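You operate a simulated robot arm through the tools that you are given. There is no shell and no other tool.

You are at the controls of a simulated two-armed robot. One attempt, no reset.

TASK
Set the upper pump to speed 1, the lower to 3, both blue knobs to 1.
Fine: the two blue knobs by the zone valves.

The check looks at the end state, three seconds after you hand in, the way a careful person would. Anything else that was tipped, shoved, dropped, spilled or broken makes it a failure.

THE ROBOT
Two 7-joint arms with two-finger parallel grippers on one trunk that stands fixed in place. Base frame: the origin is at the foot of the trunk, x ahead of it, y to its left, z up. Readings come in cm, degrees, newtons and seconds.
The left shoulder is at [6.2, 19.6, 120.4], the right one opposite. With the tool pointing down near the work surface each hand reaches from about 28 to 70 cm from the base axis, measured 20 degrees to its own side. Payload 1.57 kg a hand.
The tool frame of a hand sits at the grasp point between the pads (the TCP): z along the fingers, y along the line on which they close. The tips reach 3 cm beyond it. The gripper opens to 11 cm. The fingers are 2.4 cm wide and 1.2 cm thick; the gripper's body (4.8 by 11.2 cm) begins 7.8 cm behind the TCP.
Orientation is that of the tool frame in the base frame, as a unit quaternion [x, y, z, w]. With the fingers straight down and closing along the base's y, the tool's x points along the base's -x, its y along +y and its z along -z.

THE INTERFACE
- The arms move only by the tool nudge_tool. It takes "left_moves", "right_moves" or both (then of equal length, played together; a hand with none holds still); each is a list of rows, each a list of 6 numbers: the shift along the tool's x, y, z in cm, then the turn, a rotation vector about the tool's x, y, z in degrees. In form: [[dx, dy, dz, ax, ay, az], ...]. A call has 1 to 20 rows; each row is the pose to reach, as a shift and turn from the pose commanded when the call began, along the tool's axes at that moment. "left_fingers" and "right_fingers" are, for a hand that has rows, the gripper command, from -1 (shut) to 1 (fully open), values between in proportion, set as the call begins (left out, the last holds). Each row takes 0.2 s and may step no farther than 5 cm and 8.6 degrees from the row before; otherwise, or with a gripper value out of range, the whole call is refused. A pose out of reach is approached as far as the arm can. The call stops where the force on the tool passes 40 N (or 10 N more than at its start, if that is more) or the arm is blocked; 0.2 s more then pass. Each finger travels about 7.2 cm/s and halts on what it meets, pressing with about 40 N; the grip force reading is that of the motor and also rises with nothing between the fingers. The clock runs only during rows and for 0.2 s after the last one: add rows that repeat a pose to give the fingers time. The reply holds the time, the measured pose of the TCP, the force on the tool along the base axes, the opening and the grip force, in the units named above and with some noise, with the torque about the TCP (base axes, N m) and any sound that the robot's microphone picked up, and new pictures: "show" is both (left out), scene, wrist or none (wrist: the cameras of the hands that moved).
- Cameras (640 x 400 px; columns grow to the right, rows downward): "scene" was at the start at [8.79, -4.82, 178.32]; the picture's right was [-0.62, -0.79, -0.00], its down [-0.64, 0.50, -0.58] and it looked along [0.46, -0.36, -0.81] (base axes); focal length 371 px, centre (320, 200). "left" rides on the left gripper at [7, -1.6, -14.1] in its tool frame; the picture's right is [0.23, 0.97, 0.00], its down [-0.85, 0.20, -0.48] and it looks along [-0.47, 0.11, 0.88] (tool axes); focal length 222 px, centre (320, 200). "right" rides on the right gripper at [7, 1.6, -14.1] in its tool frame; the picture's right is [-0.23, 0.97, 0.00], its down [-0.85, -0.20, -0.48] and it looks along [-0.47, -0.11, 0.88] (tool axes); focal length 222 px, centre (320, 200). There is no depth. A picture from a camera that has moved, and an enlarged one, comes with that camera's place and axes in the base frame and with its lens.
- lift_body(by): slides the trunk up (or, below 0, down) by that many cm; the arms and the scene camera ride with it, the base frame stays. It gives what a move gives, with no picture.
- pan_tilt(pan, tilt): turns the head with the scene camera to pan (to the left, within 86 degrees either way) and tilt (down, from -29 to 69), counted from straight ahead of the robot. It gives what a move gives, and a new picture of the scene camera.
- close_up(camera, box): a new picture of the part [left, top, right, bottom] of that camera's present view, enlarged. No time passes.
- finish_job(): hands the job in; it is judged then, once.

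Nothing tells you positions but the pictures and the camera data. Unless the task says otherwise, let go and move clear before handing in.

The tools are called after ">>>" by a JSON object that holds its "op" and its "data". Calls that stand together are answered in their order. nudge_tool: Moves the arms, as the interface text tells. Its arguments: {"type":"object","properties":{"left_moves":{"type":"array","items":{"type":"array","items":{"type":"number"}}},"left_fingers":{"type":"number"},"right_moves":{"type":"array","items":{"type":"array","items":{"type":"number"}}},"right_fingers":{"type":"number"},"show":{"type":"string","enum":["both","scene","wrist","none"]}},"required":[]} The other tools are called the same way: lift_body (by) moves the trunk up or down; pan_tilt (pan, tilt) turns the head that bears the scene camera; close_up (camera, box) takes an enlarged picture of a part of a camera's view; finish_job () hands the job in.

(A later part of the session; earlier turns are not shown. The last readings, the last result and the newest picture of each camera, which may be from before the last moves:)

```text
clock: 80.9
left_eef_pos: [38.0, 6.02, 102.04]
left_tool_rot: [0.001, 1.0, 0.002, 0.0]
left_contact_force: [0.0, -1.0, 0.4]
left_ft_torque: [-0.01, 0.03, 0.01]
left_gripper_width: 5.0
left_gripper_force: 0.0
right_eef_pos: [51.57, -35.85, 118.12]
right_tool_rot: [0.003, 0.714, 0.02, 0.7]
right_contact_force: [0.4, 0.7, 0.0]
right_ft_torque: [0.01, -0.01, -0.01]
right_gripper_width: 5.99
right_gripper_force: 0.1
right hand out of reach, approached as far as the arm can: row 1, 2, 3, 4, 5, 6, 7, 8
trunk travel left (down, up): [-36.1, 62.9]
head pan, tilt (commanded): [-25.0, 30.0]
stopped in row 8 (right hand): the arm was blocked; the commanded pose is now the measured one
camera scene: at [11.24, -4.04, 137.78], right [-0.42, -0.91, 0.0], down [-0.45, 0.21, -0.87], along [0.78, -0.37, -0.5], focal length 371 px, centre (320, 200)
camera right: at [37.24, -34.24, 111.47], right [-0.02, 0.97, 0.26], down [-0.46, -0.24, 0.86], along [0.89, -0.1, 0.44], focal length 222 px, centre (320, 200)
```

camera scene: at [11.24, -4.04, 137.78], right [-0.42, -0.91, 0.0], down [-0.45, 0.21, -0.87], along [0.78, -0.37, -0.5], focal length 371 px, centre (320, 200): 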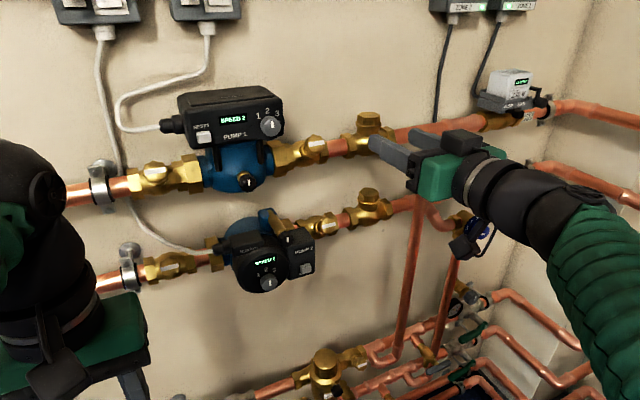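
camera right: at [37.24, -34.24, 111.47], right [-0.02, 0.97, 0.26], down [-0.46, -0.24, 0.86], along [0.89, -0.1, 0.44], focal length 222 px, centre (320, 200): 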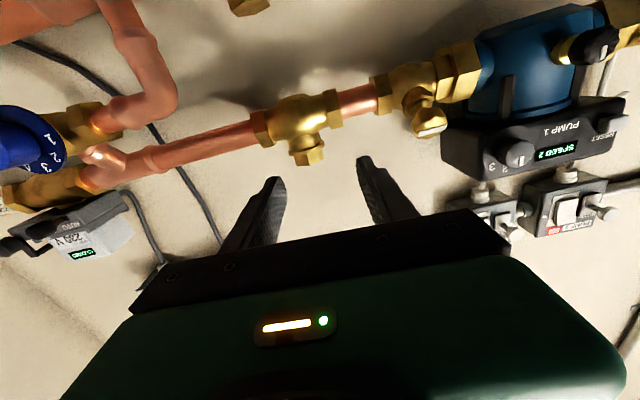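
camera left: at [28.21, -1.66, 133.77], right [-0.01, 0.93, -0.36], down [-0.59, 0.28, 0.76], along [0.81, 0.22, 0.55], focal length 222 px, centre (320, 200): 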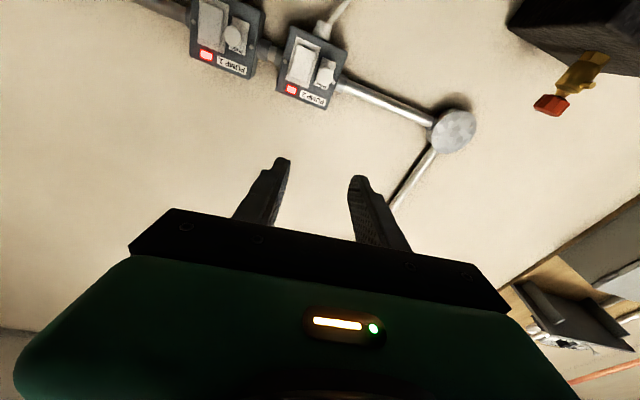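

Pointing straight ahead is not reachable here, but pointing down or diagonally down at [56,-18] is well inside the right arm's range. I'll go back to pointing down, raise the trunk somewhat, and approach the pump knobs diagonally from above and in front.

>>> {"op": "nudge_tool", "data": {"right_moves": [[0, -0.4, -2, 0, 7, 0], [0, -0.8, -4, 0, 14, 0], [0, -1.2, -6, 0, 21, 0], [0, -1.6, -8, 0, 28, 0], [0, -2.0, -10, 0, 36, 0], [0, -2.4, -12, 0, 44, 0], [0, -2.8, -14, 0, 52, 0], [0, -3.2, -16, 0, 60, 0], [0, -3.6, -17.5, 0, 68, 0], [0, -4, -19, 0, 76, 0], [0, -4, -19, 0, 83, 0], [0, -4, -19, 0, 89, -1], [0, -4, -19, 0, 89, -1]], "show": "none"}}

>>> {"op": "lift_body", "data": {"by": 20}}

>>> {"op": "pan_tilt", "data": {"pan": -35, "tilt": 45}}

```text
clock: 83.7
left_eef_pos: [38.03, 6.17, 102.27]
left_tool_rot: [0.0, 1.0, 0.0, -0.001]
left_contact_force: [0.8, 0.1, 0.6]
left_ft_torque: [-0.02, -0.02, -0.02]
left_gripper_width: 5.0
left_gripper_force: 0.0
right_eef_pos: [31.06, -38.98, 109.29]
right_tool_rot: [-0.014, 1.0, 0.007, 0.001]
right_contact_force: [1.4, 0.3, 0.0]
right_ft_torque: [0.0, 0.04, 0.03]
right_gripper_width: 6.0
right_gripper_force: 0.0
right hand out of reach, approached as far as the arm can: row 9, 10, 11, 12, 13
trunk travel left (down, up): [-36.1, 62.9]
head pan, tilt (commanded): [-25.0, 30.0]
```

```text
clock: 85.9
left_eef_pos: [37.94, 6.05, 122.31]
left_tool_rot: [0.001, 1.0, 0.002, -0.001]
left_contact_force: [0.2, 0.8, 0.1]
left_ft_torque: [0.0, -0.01, -0.01]
left_gripper_width: 5.01
left_gripper_force: 0.0
right_eef_pos: [31.2, -39.3, 129.13]
right_tool_rot: [-0.014, 1.0, 0.008, 0.002]
right_contact_force: [0.0, -0.4, 0.2]
right_ft_torque: [0.01, 0.01, -0.01]
right_gripper_width: 5.99
right_gripper_force: 0.1
trunk travel left (down, up): [-56.1, 42.9]
head pan, tilt (commanded): [-25.0, 30.0]
```

```text
clock: 86.6
left_eef_pos: [38.06, 5.88, 122.31]
left_tool_rot: [0.001, 1.0, 0.002, -0.001]
left_contact_force: [-0.5, 0.5, 0.3]
left_ft_torque: [-0.03, 0.0, 0.0]
left_gripper_width: 5.02
left_gripper_force: 0.1
right_eef_pos: [31.13, -39.37, 129.18]
right_tool_rot: [-0.013, 1.0, 0.008, 0.003]
right_contact_force: [0.3, 0.4, -0.1]
right_ft_torque: [0.0, 0.02, -0.02]
right_gripper_width: 5.99
right_gripper_force: 0.0
trunk travel left (down, up): [-56.1, 42.9]
head pan, tilt (commanded): [-35.0, 45.0]
camera scene: at [9.71, -4.94, 155.75], right [-0.57, -0.82, 0.0], down [-0.58, 0.41, -0.71], along [0.58, -0.4, -0.71], focal length 371 px, centre (320, 200)
```

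scene: 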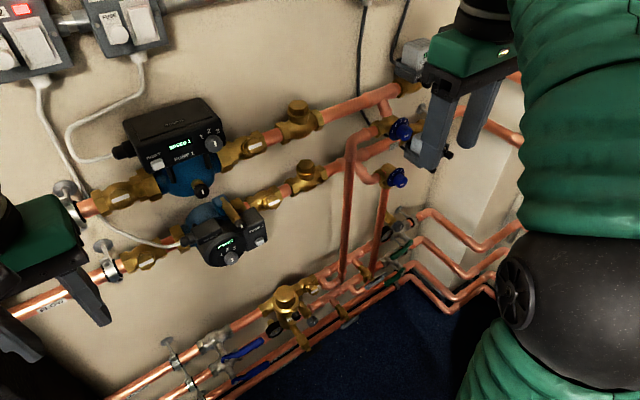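

The right arm is back in the elbow-up, pointing-down posture. Now I'll move toward [50,-18,127] while pitching the hand to 45° (forward and down), ending about 4 cm short of the upper pump knob.

>>> {"op": "nudge_tool", "data": {"right_moves": [[-2.1, 2.4, -0.3, 0, -5, 0], [-4.2, 4.8, -0.5, 0, -10, 0], [-6.3, 7.2, -0.5, 0, -15, 0], [-8.4, 9.6, -0.4, 0, -20, 0], [-10.5, 12, -0.2, 0, -25, 0], [-12.6, 14.4, 0.2, 0, -30, 0], [-14.7, 16.8, 0.8, 0, -35, 0], [-16.8, 19.2, 1.4, 0, -40, 0], [-18.9, 21.4, 2, 0, -45, 0], [-18.9, 21.4, 2, 0, -45, 0]]}}

```text
clock: 88.8
left_eef_pos: [38.02, 6.17, 122.22]
left_tool_rot: [0.001, 1.0, 0.001, -0.001]
left_contact_force: [0.1, -0.1, 0.3]
left_ft_torque: [0.02, -0.02, 0.01]
left_gripper_width: 5.0
left_gripper_force: 0.0
right_eef_pos: [49.52, -17.19, 127.73]
right_tool_rot: [-0.01, 0.923, 0.013, 0.385]
right_contact_force: [-0.8, -0.2, -0.1]
right_ft_torque: [-0.01, -0.04, -0.01]
right_gripper_width: 5.97
right_gripper_force: 0.0
trunk travel left (down, up): [-56.1, 42.9]
head pan, tilt (commanded): [-35.0, 45.0]
camera scene: at [9.67, -4.83, 155.75], right [-0.57, -0.82, 0.0], down [-0.58, 0.41, -0.71], along [0.58, -0.41, -0.71], focal length 371 px, centre (320, 200)
camera right: at [34.58, -16.05, 132.74], right [0.13, 0.98, 0.18], down [0.27, -0.21, 0.94], along [0.95, -0.08, -0.29], focal length 222 px, centre (320, 200)
```

scene: 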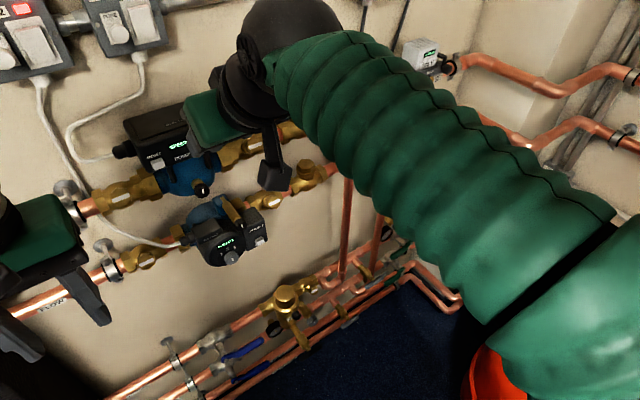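
right: 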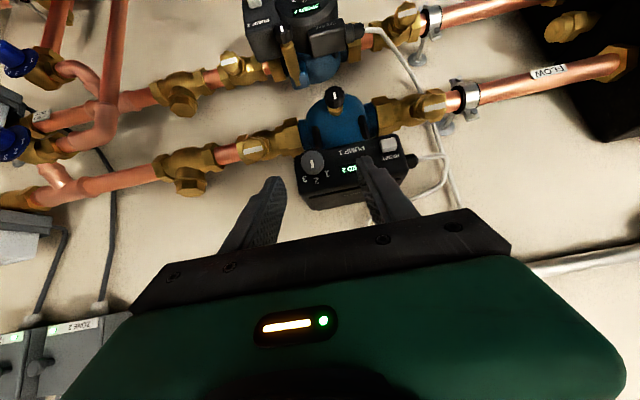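

That pose is fully reachable. I'll see how much further the hand can level out (20° more) without hitting the reach limit.

>>> {"op": "nudge_tool", "data": {"right_moves": [[0, 0, 0, 0, -5, 0], [0, 0, 0, 0, -10, 0], [0, 0, 0, 0, -15, 0], [0, 0, 0, 0, -20, 0], [0, 0, 0, 0, -20, 0]], "show": "wrist"}}

>>> {"op": "close_up", "data": {"camera": "right", "box": [240, 80, 440, 220]}}

```text
clock: 90.0
left_eef_pos: [38.12, 6.01, 122.13]
left_tool_rot: [0.0, 1.0, 0.001, -0.001]
left_contact_force: [0.5, 0.2, 0.2]
left_ft_torque: [-0.02, 0.0, 0.02]
left_gripper_width: 4.99
left_gripper_force: 0.0
right_eef_pos: [53.13, -16.62, 124.53]
right_tool_rot: [-0.008, 0.843, 0.015, 0.538]
right_contact_force: [0.2, -0.8, -0.5]
right_ft_torque: [0.0, 0.05, 0.04]
right_gripper_width: 5.98
right_gripper_force: 0.0
right hand out of reach, approached as far as the arm can: row 2, 3, 4, 5
trunk travel left (down, up): [-56.1, 42.9]
head pan, tilt (commanded): [-35.0, 45.0]
camera right: at [37.43, -15.27, 124.25], right [0.07, 0.97, 0.22], down [-0.07, -0.22, 0.97], along [1.0, -0.08, 0.05], focal length 222 px, centre (320, 200)
```

right: 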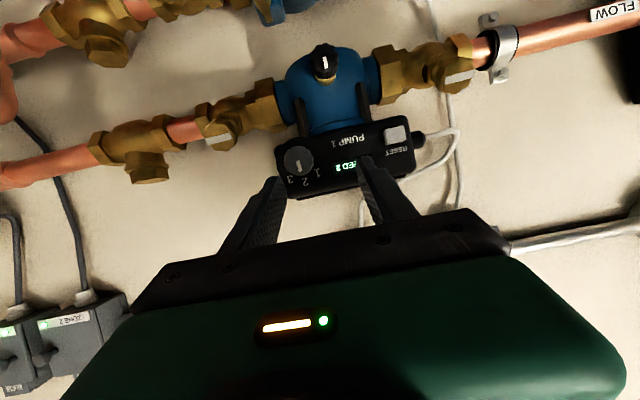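

```text
2.86 times, centred on (340, 150) of right
camera zoom: at [37.43, -15.27, 124.25], right [0.07, 0.97, 0.22], down [-0.07, -0.22, 0.97], along [1.0, -0.08, 0.05], focal length 635 px, centre (263, 343)
```

zoom: 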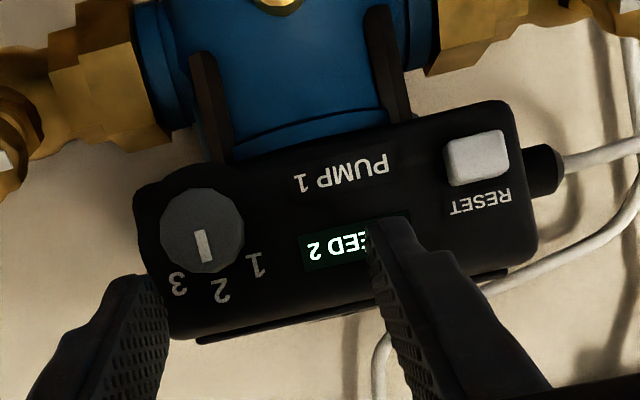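

At 25° below horizontal the hand still reaches the knob area (TCP [53.1,-16.6,124.5]), and the knob again resolves to [56.2,-17.8,121.6]. I'll narrow the fingers slightly, centre on the knob sideways, and come down and forward to just short of it.

>>> {"op": "nudge_tool", "data": {"right_moves": [[0, -0.6, 0, 0, 0, 0], [0, -1.25, 0, 0, 0, 0], [0.5, -1.25, 0.3, 0, 0, 0], [1.0, -1.25, 0.6, 0, 0, 0], [1.0, -1.25, 0.6, 0, 0, 0]], "right_fingers": -0.09, "show": "wrist"}}

>>> {"op": "close_up", "data": {"camera": "right", "box": [240, 100, 400, 220]}}

```text
clock: 91.2
left_eef_pos: [38.0, 6.06, 122.32]
left_tool_rot: [0.001, 1.0, 0.002, -0.001]
left_contact_force: [-1.1, -0.1, 0.3]
left_ft_torque: [-0.02, 0.01, -0.01]
left_gripper_width: 5.03
left_gripper_force: 0.1
right_eef_pos: [53.29, -17.95, 123.44]
right_tool_rot: [-0.007, 0.843, 0.014, 0.538]
right_contact_force: [0.6, 0.7, 0.1]
right_ft_torque: [-0.03, 0.01, -0.01]
right_gripper_width: 5.0
right_gripper_force: 0.0
trunk travel left (down, up): [-56.1, 42.9]
head pan, tilt (commanded): [-35.0, 45.0]
camera right: at [37.59, -16.61, 123.13], right [0.07, 0.97, 0.22], down [-0.07, -0.22, 0.97], along [1.0, -0.08, 0.05], focal length 222 px, centre (320, 200)
```

right: 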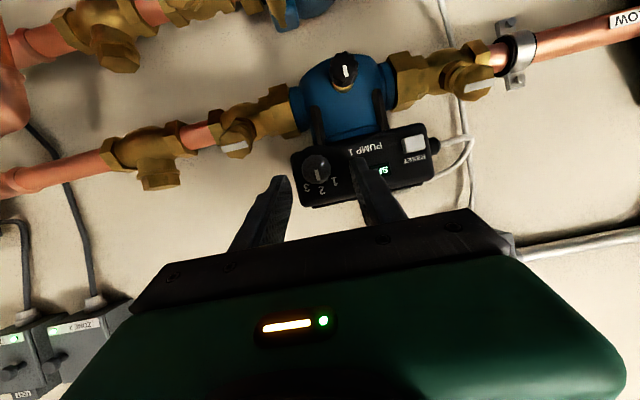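

```text
3.33 times, centred on (320, 160) of right
camera zoom: at [37.59, -16.61, 123.13], right [0.07, 0.97, 0.22], down [-0.07, -0.22, 0.97], along [1.0, -0.08, 0.05], focal length 740 px, centre (320, 333)
```

zoom: 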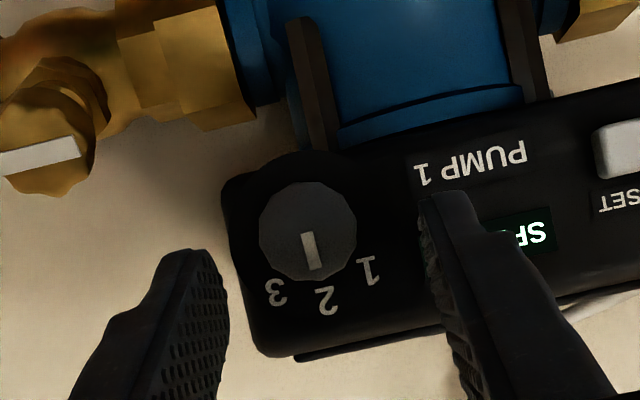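

Nicely centred on the knob, and reachable. I'll move the last centimetre in so the fingertips straddle the knob, just short of the pump face.

>>> {"op": "nudge_tool", "data": {"right_moves": [[0.3, 0.05, 0.3, 0, 0, 0], [0.6, 0.05, 0.7, 0, 0, 0], [0.75, 0.05, 1.0, 0, 0, 0], [0.75, 0.05, 1.0, 0, 0, 0]], "show": "none"}}

>>> {"op": "close_up", "data": {"camera": "right", "box": [240, 100, 400, 220]}}

>>> {"op": "pan_tilt", "data": {"pan": -5, "tilt": 30}}

```text
clock: 92.2
left_eef_pos: [37.98, 6.03, 122.26]
left_tool_rot: [0.001, 1.0, 0.002, 0.0]
left_contact_force: [0.2, 0.0, -0.3]
left_ft_torque: [0.01, 0.0, 0.01]
left_gripper_width: 4.99
left_gripper_force: 0.1
right_eef_pos: [53.84, -17.83, 122.32]
right_tool_rot: [-0.008, 0.842, 0.015, 0.538]
right_contact_force: [0.1, -0.1, 0.6]
right_ft_torque: [0.03, 0.0, 0.01]
right_gripper_width: 5.0
right_gripper_force: 0.0
trunk travel left (down, up): [-56.1, 42.9]
head pan, tilt (commanded): [-35.0, 45.0]
```

```text
3.33 times, centred on (320, 160) of right
camera zoom: at [38.14, -16.51, 122.05], right [0.07, 0.97, 0.22], down [-0.07, -0.22, 0.97], along [1.0, -0.08, 0.05], focal length 740 px, centre (320, 333)
```

zoom: 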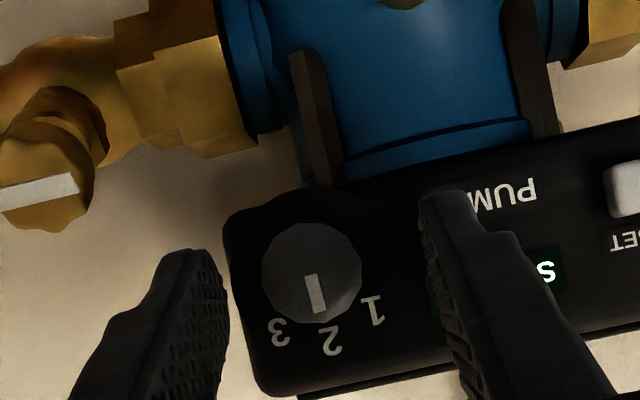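

```text
clock: 93.2
left_eef_pos: [38.08, 5.99, 122.23]
left_tool_rot: [0.001, 1.0, 0.001, -0.001]
left_contact_force: [-0.7, 0.3, 0.2]
left_ft_torque: [-0.04, -0.02, -0.03]
left_gripper_width: 5.02
left_gripper_force: 0.0
right_eef_pos: [53.93, -17.76, 122.47]
right_tool_rot: [-0.007, 0.841, 0.014, 0.54]
right_contact_force: [-0.3, -0.3, -0.3]
right_ft_torque: [-0.01, -0.02, 0.02]
right_gripper_width: 5.02
right_gripper_force: 0.1
trunk travel left (down, up): [-56.1, 42.9]
head pan, tilt (commanded): [-5.0, 30.0]
camera scene: at [12.04, -0.97, 158.0], right [-0.09, -1.0, 0.0], down [-0.5, 0.04, -0.87], along [0.86, -0.08, -0.5], focal length 371 px, centre (320, 200)
```

scene: 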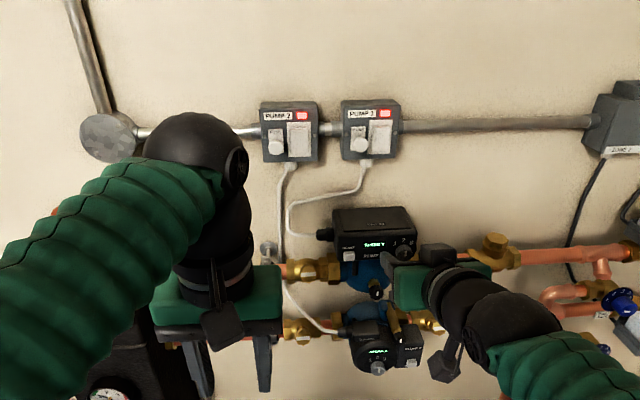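

>>> {"op": "close_up", "data": {"camera": "scene", "box": [325, 200, 435, 300]}}

>>> {"op": "close_up", "data": {"camera": "left", "box": [0, 0, 400, 250]}}

```text
4.00 times, centred on (380, 250) of scene
camera zoom: at [12.04, -0.97, 158.0], right [-0.09, -1.0, 0.0], down [-0.5, 0.04, -0.87], along [0.86, -0.08, -0.5], focal length 1485 px, centre (80, 0)
```

zoom: 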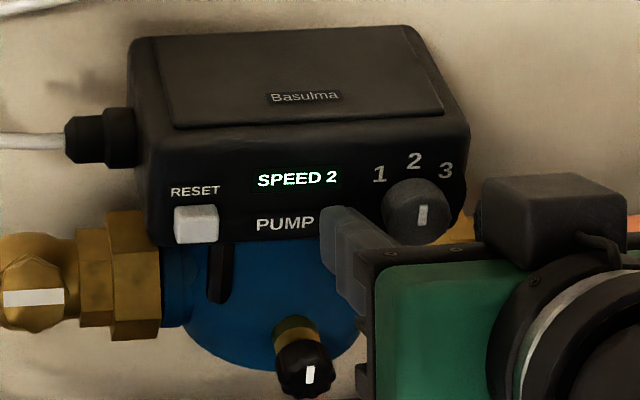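

```text
1.60 times, centred on (200, 125) of left
camera zoom: at [31.01, 4.32, 136.54], right [-0.23, 0.97, 0.0], down [0.86, 0.2, 0.48], along [0.46, 0.11, -0.88], focal length 355 px, centre (512, 320)
```

zoom: 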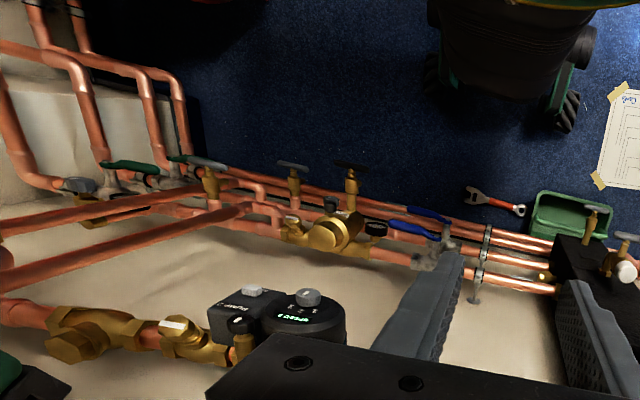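

The fingertips sit on either side of the knob at the right depth. Closing on it now.

>>> {"op": "nudge_tool", "data": {"right_moves": [[0.1, 0, 0.1, 0, 0, 0], [0.1, 0, 0.1, 0, 0, 0], [0.1, 0, 0.1, 0, 0, 0], [0.1, 0, 0.1, 0, 0, 0]], "right_fingers": -1, "show": "wrist"}}

>>> {"op": "close_up", "data": {"camera": "right", "box": [240, 100, 400, 220]}}

>>> {"op": "close_up", "data": {"camera": "scene", "box": [325, 200, 435, 300]}}

```text
clock: 94.2
left_eef_pos: [38.12, 5.87, 122.21]
left_tool_rot: [0.002, 1.0, 0.003, -0.001]
left_contact_force: [-0.6, 0.0, 0.8]
left_ft_torque: [-0.02, 0.01, -0.02]
left_gripper_width: 5.04
left_gripper_force: 0.0
right_eef_pos: [53.73, -18.09, 122.34]
right_tool_rot: [-0.005, 0.841, 0.014, 0.54]
right_contact_force: [-0.8, -7.0, 3.6]
right_ft_torque: [-0.06, -0.36, -0.44]
right_gripper_width: 2.58
right_gripper_force: 36.7
trunk travel left (down, up): [-56.1, 42.9]
head pan, tilt (commanded): [-5.0, 30.0]
camera right: at [38.17, -16.79, 121.92], right [0.07, 0.97, 0.22], down [-0.07, -0.22, 0.97], along [0.99, -0.08, 0.06], focal length 222 px, centre (320, 200)
```

right: 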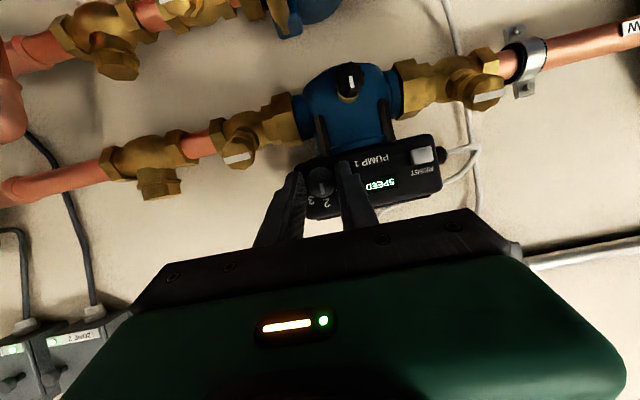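

```text
3.33 times, centred on (320, 160) of right
camera zoom: at [38.17, -16.79, 121.92], right [0.07, 0.97, 0.22], down [-0.07, -0.22, 0.97], along [0.99, -0.08, 0.06], focal length 740 px, centre (320, 333)
```

zoom: 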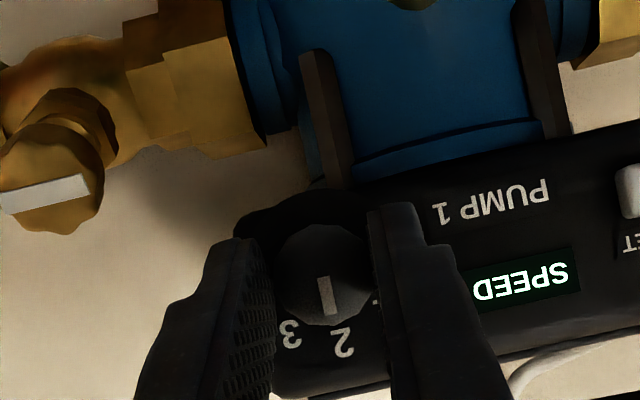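

```text
4.00 times, centred on (380, 250) of scene
camera zoom: at [11.99, -1.32, 158.01], right [-0.09, -1.0, 0.0], down [-0.5, 0.05, -0.87], along [0.86, -0.07, -0.5], focal length 1485 px, centre (80, 0)
```

zoom: 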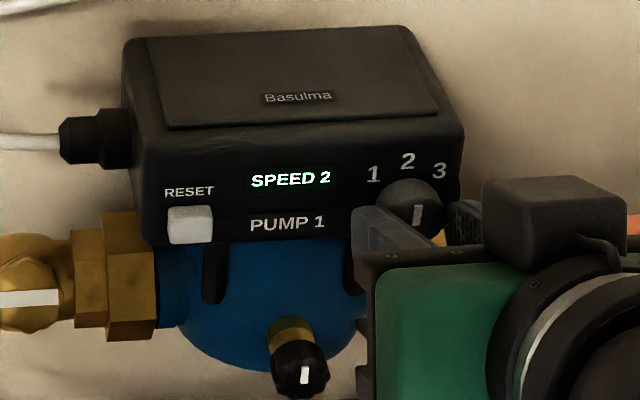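

Gripped (2.58 cm). Now I turn counter-clockwise about the knob's own axis by 40°, toward speed 1.

>>> {"op": "nudge_tool", "data": {"right_moves": [[0.01, -0.13, 0, 3.3, 0, -7.3], [0.03, -0.02, 0.01, 6.7, 0, -14.5], [0.07, 0.09, 0.03, 10, 0, -21.8], [0.12, 0.2, 0.05, 13.3, 0, -29.1], [0.18, 0.29, 0.08, 16.6, 0, -36.4], [0.18, 0.29, 0.08, 16.6, 0, -36.4]]}}

>>> {"op": "close_up", "data": {"camera": "scene", "box": [325, 200, 435, 300]}}

>>> {"op": "close_up", "data": {"camera": "right", "box": [240, 100, 400, 220]}}

```text
clock: 95.6
left_eef_pos: [38.03, 6.08, 122.18]
left_tool_rot: [0.0, 1.0, 0.002, -0.001]
left_contact_force: [0.3, -0.3, 0.0]
left_ft_torque: [-0.01, 0.02, -0.02]
left_gripper_width: 5.0
left_gripper_force: 0.0
right_eef_pos: [53.9, -17.58, 122.09]
right_tool_rot: [-0.192, 0.791, -0.276, 0.512]
right_contact_force: [3.1, -2.1, 8.8]
right_ft_torque: [-0.05, 0.15, -0.83]
right_gripper_width: 2.6
right_gripper_force: 37.4
trunk travel left (down, up): [-56.1, 42.9]
head pan, tilt (commanded): [-5.0, 30.0]
camera scene: at [12.0, -1.0, 158.02], right [-0.09, -1.0, 0.0], down [-0.5, 0.04, -0.87], along [0.86, -0.08, -0.5], focal length 371 px, centre (320, 200)
camera right: at [38.19, -16.95, 120.81], right [0.07, 0.89, -0.45], down [-0.09, 0.46, 0.88], along [0.99, -0.02, 0.11], focal length 222 px, centre (320, 200)
```

scene: 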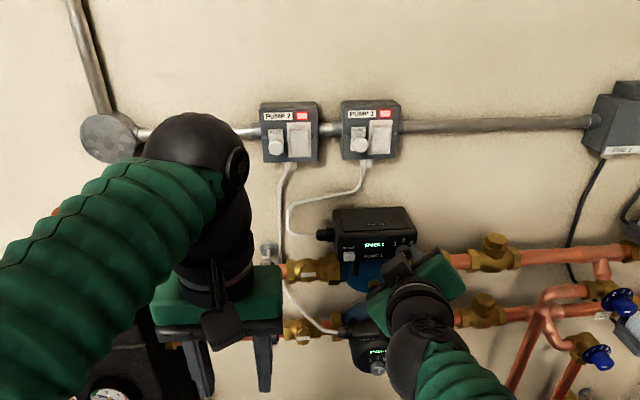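
right: 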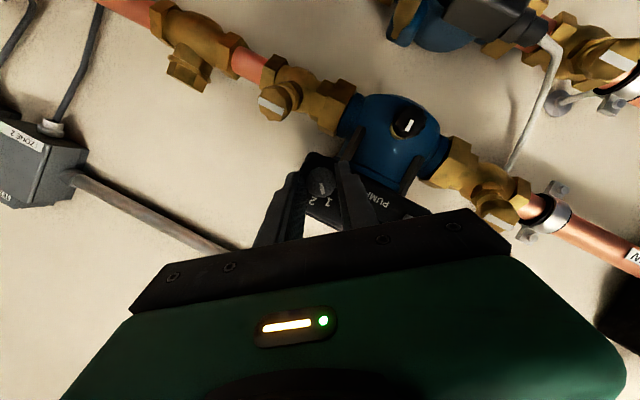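

```text
4.00 times, centred on (380, 250) of scene
camera zoom: at [12.0, -1.0, 158.02], right [-0.09, -1.0, 0.0], down [-0.5, 0.04, -0.87], along [0.86, -0.08, -0.5], focal length 1485 px, centre (80, 0)
```

zoom: 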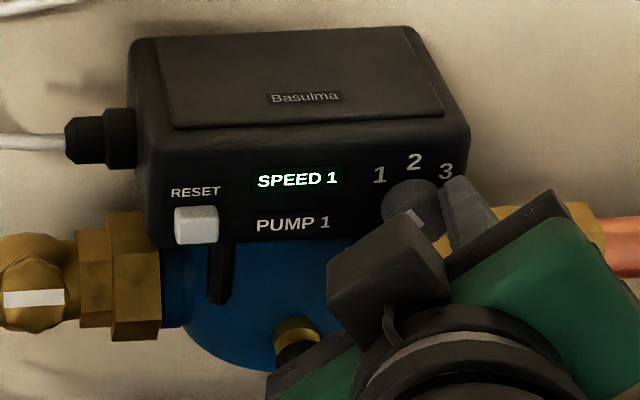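

```text
3.33 times, centred on (320, 160) of right
camera zoom: at [38.19, -16.95, 120.81], right [0.07, 0.89, -0.45], down [-0.09, 0.46, 0.88], along [0.99, -0.02, 0.11], focal length 740 px, centre (320, 333)
```

zoom: 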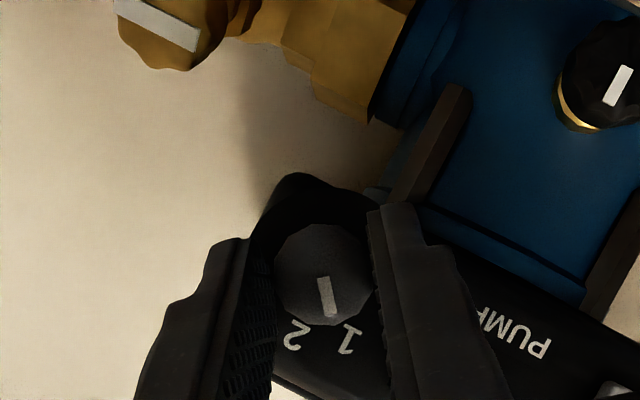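

The display now reads SPEED 1, but the pointer seems about 8° short of the "1" mark. I'll add 8° more.

>>> {"op": "nudge_tool", "data": {"right_moves": [[0, 0.05, 0, 1.65, 0, -3.6], [0, 0.1, 0, 3.3, 0, -7.3], [0, 0.1, 0, 3.3, 0, -7.3]], "show": "none"}}

>>> {"op": "close_up", "data": {"camera": "right", "box": [270, 120, 370, 200]}}

>>> {"op": "close_up", "data": {"camera": "scene", "box": [370, 220, 430, 280]}}

```text
clock: 96.4
left_eef_pos: [38.02, 5.94, 122.27]
left_tool_rot: [0.0, 1.0, 0.002, -0.001]
left_contact_force: [-0.3, 0.3, -1.1]
left_ft_torque: [0.04, 0.02, 0.02]
left_gripper_width: 4.99
left_gripper_force: 0.1
right_eef_pos: [53.87, -17.57, 121.99]
right_tool_rot: [-0.228, 0.769, -0.329, 0.499]
right_contact_force: [1.9, -3.2, 3.8]
right_ft_torque: [0.17, -0.34, -0.28]
right_gripper_width: 2.57
right_gripper_force: 36.7
trunk travel left (down, up): [-56.1, 42.9]
head pan, tilt (commanded): [-5.0, 30.0]
```

```text
5.00 times, centred on (320, 160) of right
camera zoom: at [38.19, -17.14, 120.6], right [0.07, 0.82, -0.57], down [-0.09, 0.58, 0.81], along [0.99, 0.0, 0.12], focal length 1111 px, centre (320, 400)
```

zoom: 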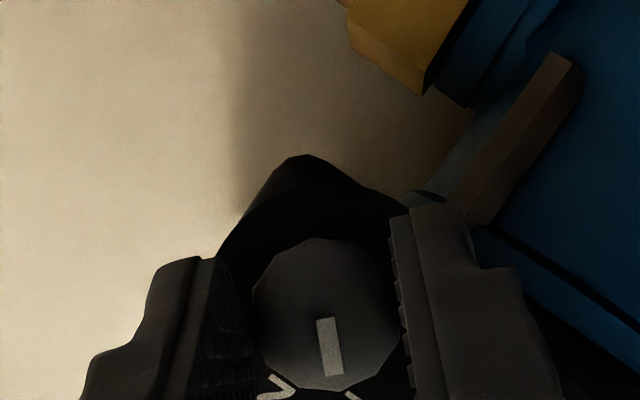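

```text
6.67 times, centred on (400, 250) of scene
camera zoom: at [12.02, -1.05, 158.01], right [-0.09, -1.0, 0.0], down [-0.5, 0.04, -0.87], along [0.86, -0.07, -0.5], focal length 2476 px, centre (-213, -133)
```

zoom: 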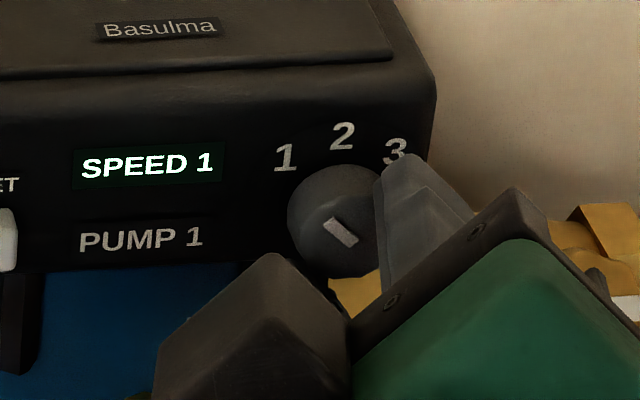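

The pointer now lines up with "1" (about 42–45°) and the display shows SPEED 1. I'm opening the fingers and backing away to verify.

>>> {"op": "nudge_tool", "data": {"right_moves": [[0, 0.05, 0, 0.8, 0, -1.8], [0, 0.05, 0, 0.8, 0, -1.8]], "show": "none"}}

>>> {"op": "nudge_tool", "data": {"right_moves": [[0, 0, 0, 0, 0, 0], [0, 0, 0, 0, 0, 0], [0, 0, -0.8, 0, 0, 0], [-0.3, 0, -1.8, 0, 0, 0], [-1.5, 0, -2.5, 0, 0, 0], [-3, 0, -3, 0, 0, 0], [-3, 0, -3, 0, 0, 0]], "right_fingers": -0.09, "show": "wrist"}}

>>> {"op": "close_up", "data": {"camera": "right", "box": [260, 60, 420, 180]}}

>>> {"op": "close_up", "data": {"camera": "scene", "box": [330, 200, 430, 290]}}

```text
clock: 97.0
left_eef_pos: [38.05, 6.02, 122.4]
left_tool_rot: [0.001, 1.0, 0.002, -0.001]
left_contact_force: [-0.9, -0.3, 0.7]
left_ft_torque: [-0.03, -0.06, 0.0]
left_gripper_width: 5.0
left_gripper_force: 0.0
right_eef_pos: [53.84, -17.58, 121.88]
right_tool_rot: [-0.236, 0.763, -0.342, 0.495]
right_contact_force: [2.2, -4.8, 5.1]
right_ft_torque: [0.16, 0.0, -0.59]
right_gripper_width: 2.55
right_gripper_force: 36.6
trunk travel left (down, up): [-56.1, 42.9]
head pan, tilt (commanded): [-5.0, 30.0]
```

```text
clock: 98.6
left_eef_pos: [37.99, 6.09, 122.29]
left_tool_rot: [0.001, 1.0, 0.0, -0.001]
left_contact_force: [-0.5, 0.6, -0.6]
left_ft_torque: [0.03, -0.02, 0.0]
left_gripper_width: 5.01
left_gripper_force: 0.0
right_eef_pos: [52.31, -14.38, 124.62]
right_tool_rot: [-0.236, 0.763, -0.341, 0.496]
right_contact_force: [-0.2, -0.1, -0.5]
right_ft_torque: [0.03, 0.01, 0.03]
right_gripper_width: 5.01
right_gripper_force: 0.1
trunk travel left (down, up): [-56.1, 42.9]
head pan, tilt (commanded): [-5.0, 30.0]
camera right: at [36.64, -14.03, 123.16], right [0.07, 0.8, -0.6], down [-0.09, 0.6, 0.79], along [0.99, 0.0, 0.12], focal length 222 px, centre (320, 200)
```

right: 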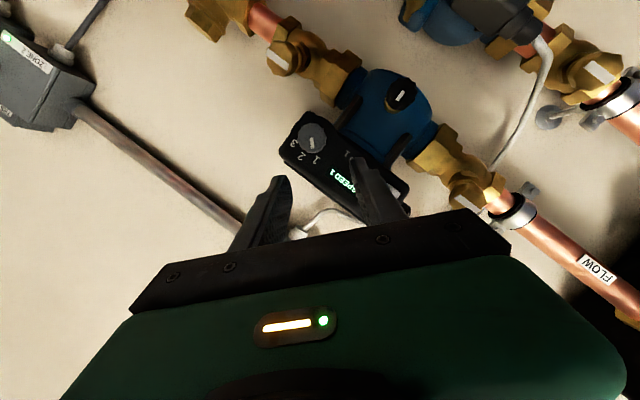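

```text
3.33 times, centred on (340, 120) of right
camera zoom: at [36.64, -14.03, 123.16], right [0.07, 0.8, -0.6], down [-0.09, 0.6, 0.79], along [0.99, 0.0, 0.12], focal length 740 px, centre (253, 467)
```

zoom: 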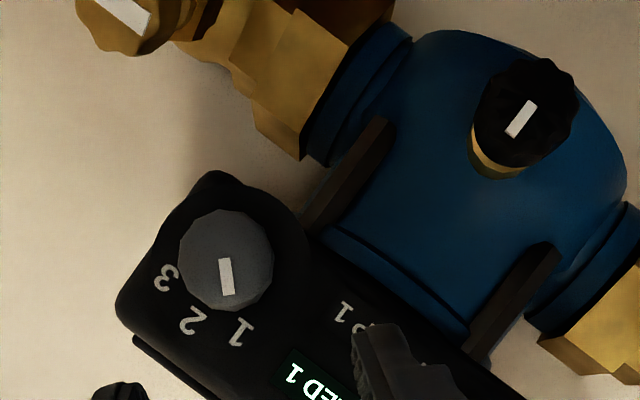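

```text
4.44 times, centred on (380, 245) of scene
camera zoom: at [12.03, -0.92, 158.01], right [-0.09, -1.0, 0.0], down [-0.5, 0.04, -0.87], along [0.86, -0.08, -0.5], focal length 1650 px, centre (53, 0)
```

zoom: 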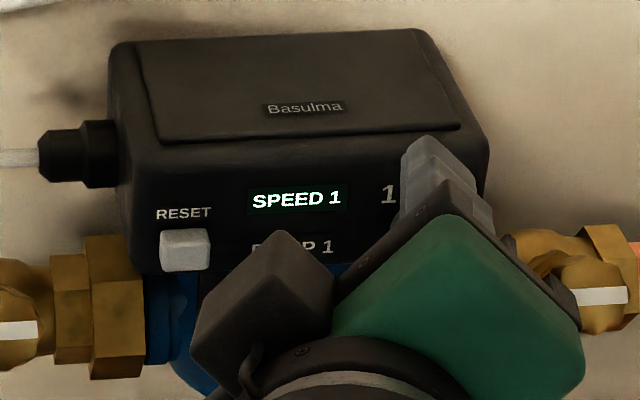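

The upper pump is set: display SPEED 1, pointer at about 44° against a "1" mark at about 42°. The lower pump's knob I place near [53.9,-15.4,97.4]. I'll retract the right hand, undo its roll, and only then lower the trunk.

>>> {"op": "nudge_tool", "data": {"right_moves": [[0.3, -0.3, -1.2, -3.8, 2.8, 5.9], [0.7, -0.8, -2.2, -7.6, 5.6, 11.8], [1.1, -1.4, -2.9, -11.4, 8.4, 17.7], [1.6, -2.1, -3.2, -15.3, 11.3, 23.7], [2.0, -2.8, -3.4, -19.1, 14.1, 29.6], [2.4, -3.5, -3.5, -22.9, 16.9, 35.5], [2.8, -4.1, -3.6, -26.7, 19.7, 41.4], [2.8, -4.1, -3.6, -26.7, 19.7, 41.4]], "show": "wrist"}}

```text
clock: 100.4
left_eef_pos: [38.04, 5.93, 122.24]
left_tool_rot: [0.001, 1.0, 0.002, 0.0]
left_contact_force: [0.7, -0.9, 0.7]
left_ft_torque: [0.03, 0.0, 0.03]
left_gripper_width: 5.02
left_gripper_force: 0.0
right_eef_pos: [48.06, -18.0, 127.03]
right_tool_rot: [0.0, 0.924, 0.0, 0.383]
right_contact_force: [-0.1, 0.4, 0.3]
right_ft_torque: [-0.01, 0.03, 0.01]
right_gripper_width: 5.01
right_gripper_force: 0.1
right hand out of reach, approached as far as the arm can: row 3, 4, 5
trunk travel left (down, up): [-56.1, 42.9]
head pan, tilt (commanded): [-5.0, 30.0]
camera right: at [33.16, -16.34, 132.14], right [0.16, 0.97, 0.16], down [0.27, -0.2, 0.94], along [0.95, -0.11, -0.29], focal length 222 px, centre (320, 200)
```

right: 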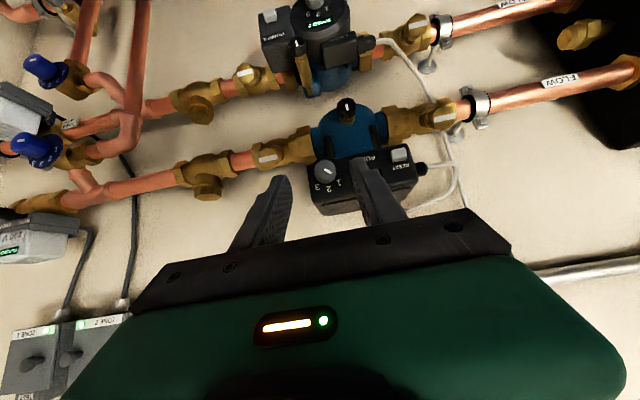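

Clean 45° pose at [48,-18,127]. I'll pull back to x≈42 and lower the trunk by 22 cm for the lower pump.

>>> {"op": "nudge_tool", "data": {"right_moves": [[1.2, 0, -1.7, 0, 0, 0], [2.4, 0, -3.4, 0, 0, 0], [3.5, 0, -5, 0, 0, 0], [3.5, 0, -5, 0, 0, 0]], "show": "none"}}

>>> {"op": "lift_body", "data": {"by": -22}}

>>> {"op": "pan_tilt", "data": {"pan": -5, "tilt": 32}}

>>> {"op": "close_up", "data": {"camera": "right", "box": [240, 60, 440, 220]}}

```text
clock: 101.4
left_eef_pos: [37.99, 6.14, 122.27]
left_tool_rot: [0.001, 1.0, 0.001, -0.001]
left_contact_force: [-0.2, -0.1, 0.3]
left_ft_torque: [0.01, 0.01, -0.02]
left_gripper_width: 5.02
left_gripper_force: 0.1
right_eef_pos: [47.54, -18.08, 126.72]
right_tool_rot: [0.0, 0.924, -0.002, 0.382]
right_contact_force: [-0.1, 0.1, -0.6]
right_ft_torque: [0.01, -0.02, -0.03]
right_gripper_width: 5.01
right_gripper_force: 0.1
right hand out of reach, approached as far as the arm can: row 1, 2, 3, 4
trunk travel left (down, up): [-56.1, 42.9]
head pan, tilt (commanded): [-5.0, 30.0]
```

```text
clock: 103.7
left_eef_pos: [37.9, 5.96, 100.31]
left_tool_rot: [0.001, 1.0, 0.001, -0.001]
left_contact_force: [0.9, -0.4, 0.9]
left_ft_torque: [-0.01, 0.01, 0.01]
left_gripper_width: 5.01
left_gripper_force: 0.0
right_eef_pos: [47.53, -18.07, 104.69]
right_tool_rot: [0.0, 0.924, -0.002, 0.382]
right_contact_force: [-0.2, -0.8, 0.0]
right_ft_torque: [0.03, -0.01, 0.04]
right_gripper_width: 5.02
right_gripper_force: 0.0
trunk travel left (down, up): [-34.1, 64.9]
head pan, tilt (commanded): [-5.0, 30.0]
```

```text
clock: 104.3
left_eef_pos: [38.13, 6.02, 100.24]
left_tool_rot: [0.001, 1.0, 0.0, -0.002]
left_contact_force: [0.3, -0.7, -0.8]
left_ft_torque: [0.03, -0.03, -0.02]
left_gripper_width: 5.03
left_gripper_force: 0.1
right_eef_pos: [47.62, -18.1, 104.73]
right_tool_rot: [-0.001, 0.924, -0.001, 0.382]
right_contact_force: [0.1, -0.1, 0.4]
right_ft_torque: [0.01, 0.0, -0.02]
right_gripper_width: 5.0
right_gripper_force: 0.0
trunk travel left (down, up): [-34.1, 64.9]
head pan, tilt (commanded): [-5.0, 32.0]
camera scene: at [11.92, -0.95, 135.7], right [-0.09, -1.0, 0.0], down [-0.53, 0.05, -0.85], along [0.84, -0.07, -0.53], focal length 371 px, centre (320, 200)
```

scene: 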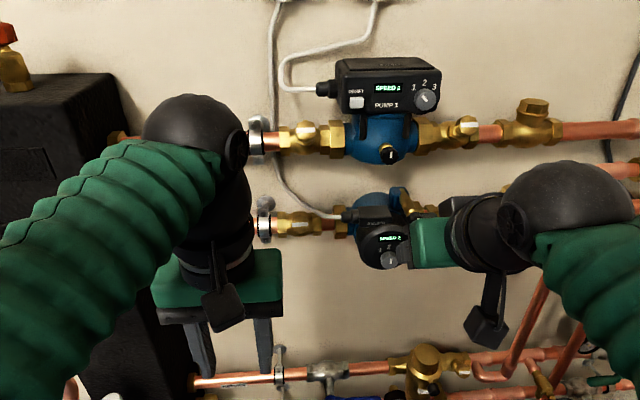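

```text
2.50 times, centred on (340, 140) of right
camera zoom: at [32.7, -16.38, 109.87], right [0.16, 0.97, 0.16], down [0.27, -0.2, 0.94], along [0.95, -0.11, -0.29], focal length 555 px, centre (270, 350)
```

zoom: 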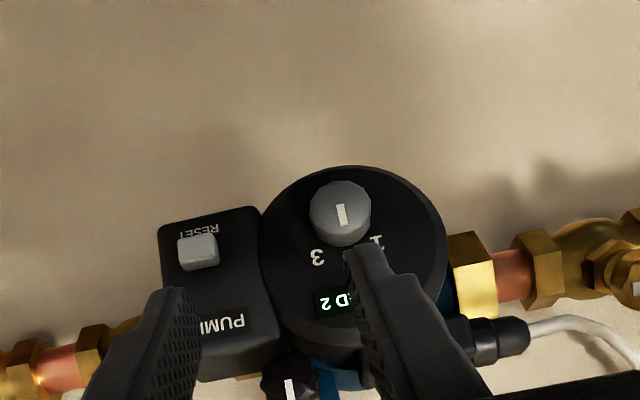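

The right hand is now in front of the lower pump, tips about 2–3 cm short of the black vent cap near [53,-18,105], which I must avoid. I'll measure the knob precisely.

>>> {"op": "close_up", "data": {"camera": "scene", "box": [340, 190, 440, 280]}}

>>> {"op": "close_up", "data": {"camera": "left", "box": [60, 100, 260, 230]}}

>>> {"op": "close_up", "data": {"camera": "right", "box": [300, 90, 380, 150]}}

```text
4.44 times, centred on (390, 235) of scene
camera zoom: at [11.92, -0.95, 135.7], right [-0.09, -1.0, 0.0], down [-0.53, 0.05, -0.85], along [0.84, -0.07, -0.53], focal length 1650 px, centre (9, 44)
```

zoom: 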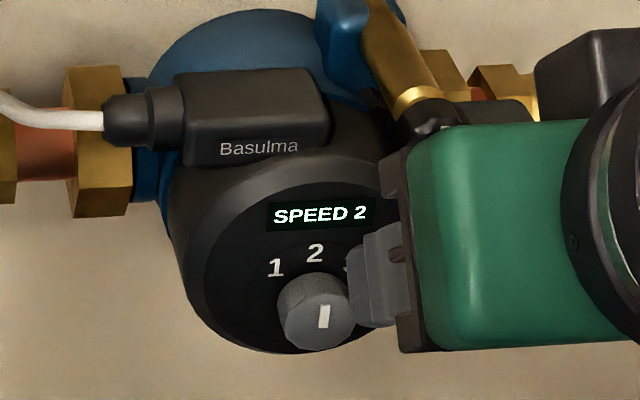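

```text
3.08 times, centred on (160, 165) of left
camera zoom: at [31.01, 4.32, 114.54], right [-0.23, 0.97, 0.0], down [0.86, 0.2, 0.48], along [0.46, 0.11, -0.88], focal length 684 px, centre (812, 308)
```

zoom: 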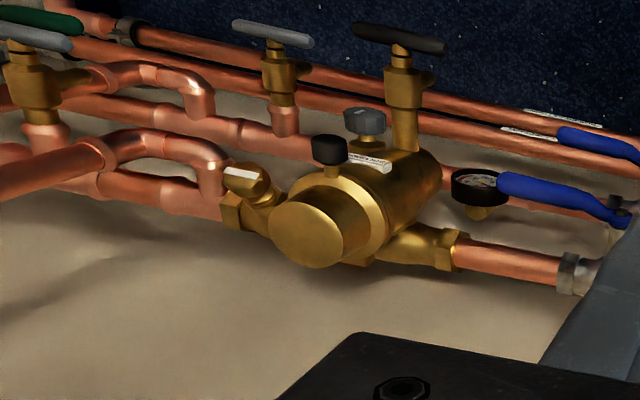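

```text
6.67 times, centred on (340, 120) of right
camera zoom: at [32.7, -16.38, 109.87], right [0.16, 0.97, 0.16], down [0.27, -0.2, 0.94], along [0.95, -0.11, -0.29], focal length 1481 px, centre (187, 733)
```

zoom: 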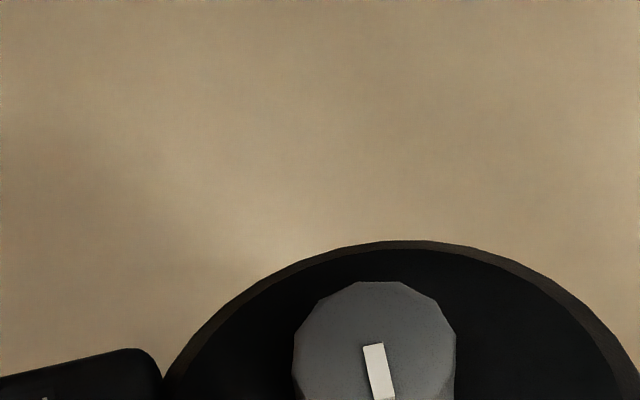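

Combining three views, the lower pump's knob front is near [53.4,-15.0,98.3]. The RESET button (y≈-21) and the vent cap (z≈105) are clear of a 5 cm finger opening. I'll position in front of the knob with a slightly flatter pitch.

>>> {"op": "nudge_tool", "data": {"right_moves": [[0.8, 1.0, 0.4, 0, -3, 0], [1.6, 2.0, 1.2, 0, -6, 0], [2.4, 3.1, 2.2, 0, -10, 0], [2.4, 3.1, 2.2, 0, -10, 0]], "show": "wrist"}}

>>> {"op": "close_up", "data": {"camera": "right", "box": [240, 80, 440, 220]}}

>>> {"op": "close_up", "data": {"camera": "scene", "box": [340, 190, 440, 280]}}

```text
clock: 105.3
left_eef_pos: [38.28, 6.03, 100.1]
left_tool_rot: [0.001, 1.0, 0.001, -0.003]
left_contact_force: [0.7, 0.0, -0.4]
left_ft_torque: [0.0, 0.05, 0.01]
left_gripper_width: 5.01
left_gripper_force: 0.0
right_eef_pos: [50.75, -14.71, 97.76]
right_tool_rot: [-0.001, 0.889, 0.0, 0.459]
right_contact_force: [0.7, -0.6, 0.0]
right_ft_torque: [0.02, 0.03, -0.01]
right_gripper_width: 5.02
right_gripper_force: 0.1
right hand out of reach, approached as far as the arm can: row 1, 2, 3, 4
trunk travel left (down, up): [-34.1, 64.9]
head pan, tilt (commanded): [-5.0, 32.0]
camera right: at [35.2, -12.9, 100.23], right [0.13, 0.97, 0.18], down [0.1, -0.2, 0.97], along [0.99, -0.11, -0.13], focal length 222 px, centre (320, 200)
```

right: 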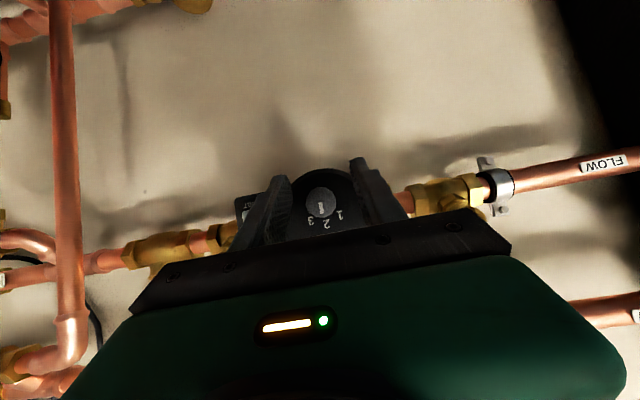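

```text
2.86 times, centred on (340, 150) of right
camera zoom: at [35.2, -12.9, 100.23], right [0.13, 0.97, 0.18], down [0.1, -0.2, 0.97], along [0.99, -0.11, -0.13], focal length 635 px, centre (263, 343)
```

zoom: 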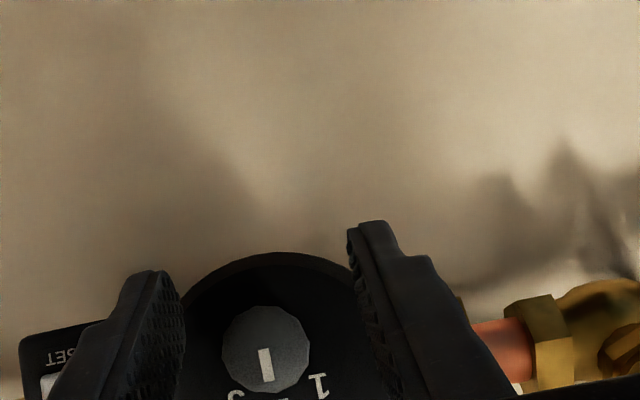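

```text
4.44 times, centred on (390, 235) of scene
camera zoom: at [12.38, -0.92, 135.63], right [-0.09, -1.0, 0.0], down [-0.53, 0.05, -0.85], along [0.84, -0.07, -0.53], focal length 1650 px, centre (9, 44)
```

zoom: 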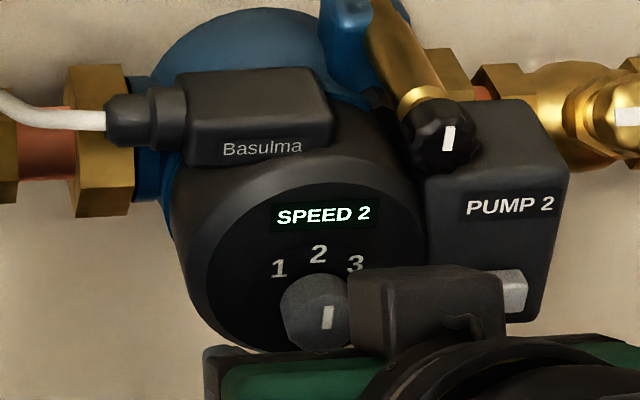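

The reach limit pushed the hand slightly low and forward, but it's still contact-free and straddling the space just in front of the knob, which refines to [54.0,-14.95,97.9]. I'll use the trunk to raise the hand 1.1 cm without disturbing the pose.

>>> {"op": "lift_body", "data": {"by": 1.1}}

>>> {"op": "close_up", "data": {"camera": "right", "box": [240, 100, 400, 220]}}

```text
clock: 105.9
left_eef_pos: [37.99, 6.11, 101.41]
left_tool_rot: [0.001, 1.0, 0.002, -0.001]
left_contact_force: [0.4, -0.2, 0.0]
left_ft_torque: [-0.03, 0.02, 0.01]
left_gripper_width: 5.02
left_gripper_force: 0.0
right_eef_pos: [50.41, -14.63, 99.08]
right_tool_rot: [0.001, 0.887, -0.001, 0.461]
right_contact_force: [-0.9, 0.3, 0.2]
right_ft_torque: [0.02, 0.0, 0.01]
right_gripper_width: 5.0
right_gripper_force: 0.0
trunk travel left (down, up): [-35.2, 63.8]
head pan, tilt (commanded): [-5.0, 32.0]
```

```text
3.33 times, centred on (320, 160) of right
camera zoom: at [34.87, -12.92, 101.54], right [0.13, 0.97, 0.18], down [0.1, -0.2, 0.98], along [0.99, -0.11, -0.12], focal length 740 px, centre (320, 333)
```

zoom: 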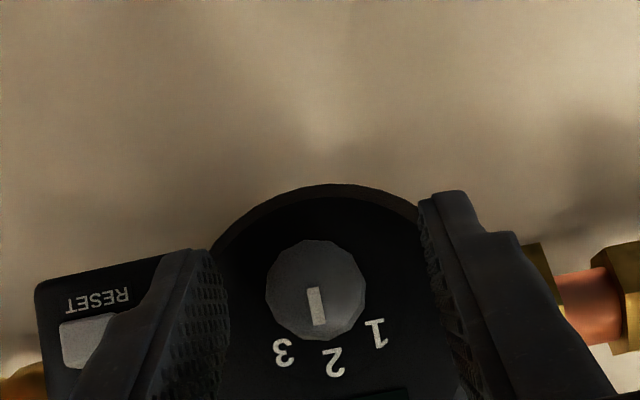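

Aligned in height. Now centring sideways and moving 1.5 cm forward so the tips straddle the knob.

>>> {"op": "nudge_tool", "data": {"right_moves": [[-0.1, -0.3, 0.1, 0, 0, 0], [-0.4, -0.3, 0.6, 0, 0, 0], [-0.75, -0.3, 1.2, 0, 0, 0], [-0.75, -0.3, 1.2, 0, 0, 0]], "show": "none"}}

>>> {"op": "close_up", "data": {"camera": "right", "box": [240, 100, 400, 220]}}

>>> {"op": "close_up", "data": {"camera": "scene", "box": [340, 190, 440, 290]}}

```text
clock: 106.9
left_eef_pos: [37.87, 6.04, 101.38]
left_tool_rot: [0.001, 1.0, 0.001, 0.0]
left_contact_force: [0.0, -0.8, 1.1]
left_ft_torque: [-0.04, 0.02, 0.01]
left_gripper_width: 4.97
left_gripper_force: 0.0
right_eef_pos: [51.66, -14.95, 99.02]
right_tool_rot: [0.0, 0.888, -0.002, 0.461]
right_contact_force: [-5.1, 0.4, -0.9]
right_ft_torque: [-0.15, 0.06, 0.08]
right_gripper_width: 5.0
right_gripper_force: 0.1
trunk travel left (down, up): [-35.2, 63.8]
head pan, tilt (commanded): [-5.0, 32.0]
```

```text
3.33 times, centred on (320, 160) of right
camera zoom: at [36.16, -13.26, 101.47], right [0.13, 0.97, 0.18], down [0.1, -0.2, 0.98], along [0.99, -0.11, -0.12], focal length 740 px, centre (320, 333)
```

zoom: 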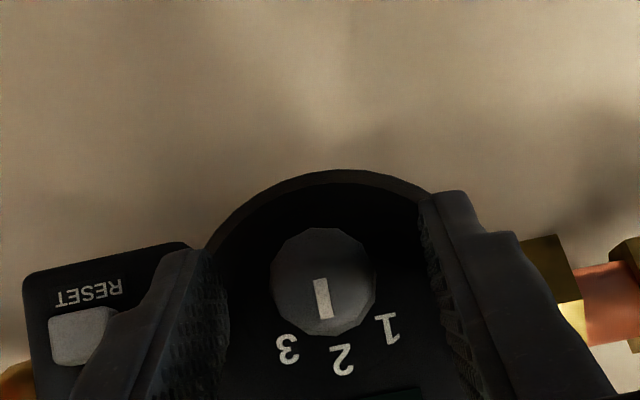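

```text
4.00 times, centred on (390, 240) of scene
camera zoom: at [11.81, -0.94, 136.8], right [-0.09, -1.0, 0.0], down [-0.53, 0.05, -0.85], along [0.84, -0.07, -0.53], focal length 1485 px, centre (40, 40)
```

zoom: 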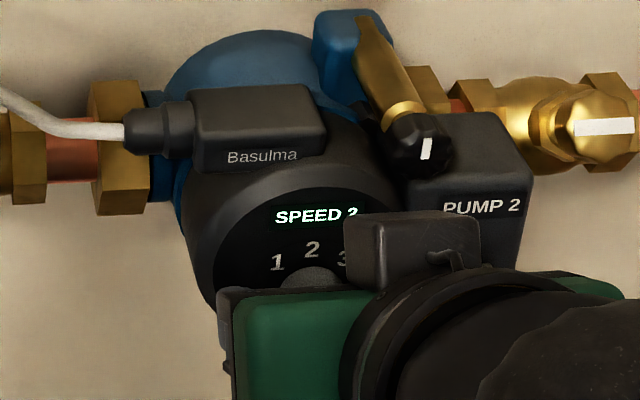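

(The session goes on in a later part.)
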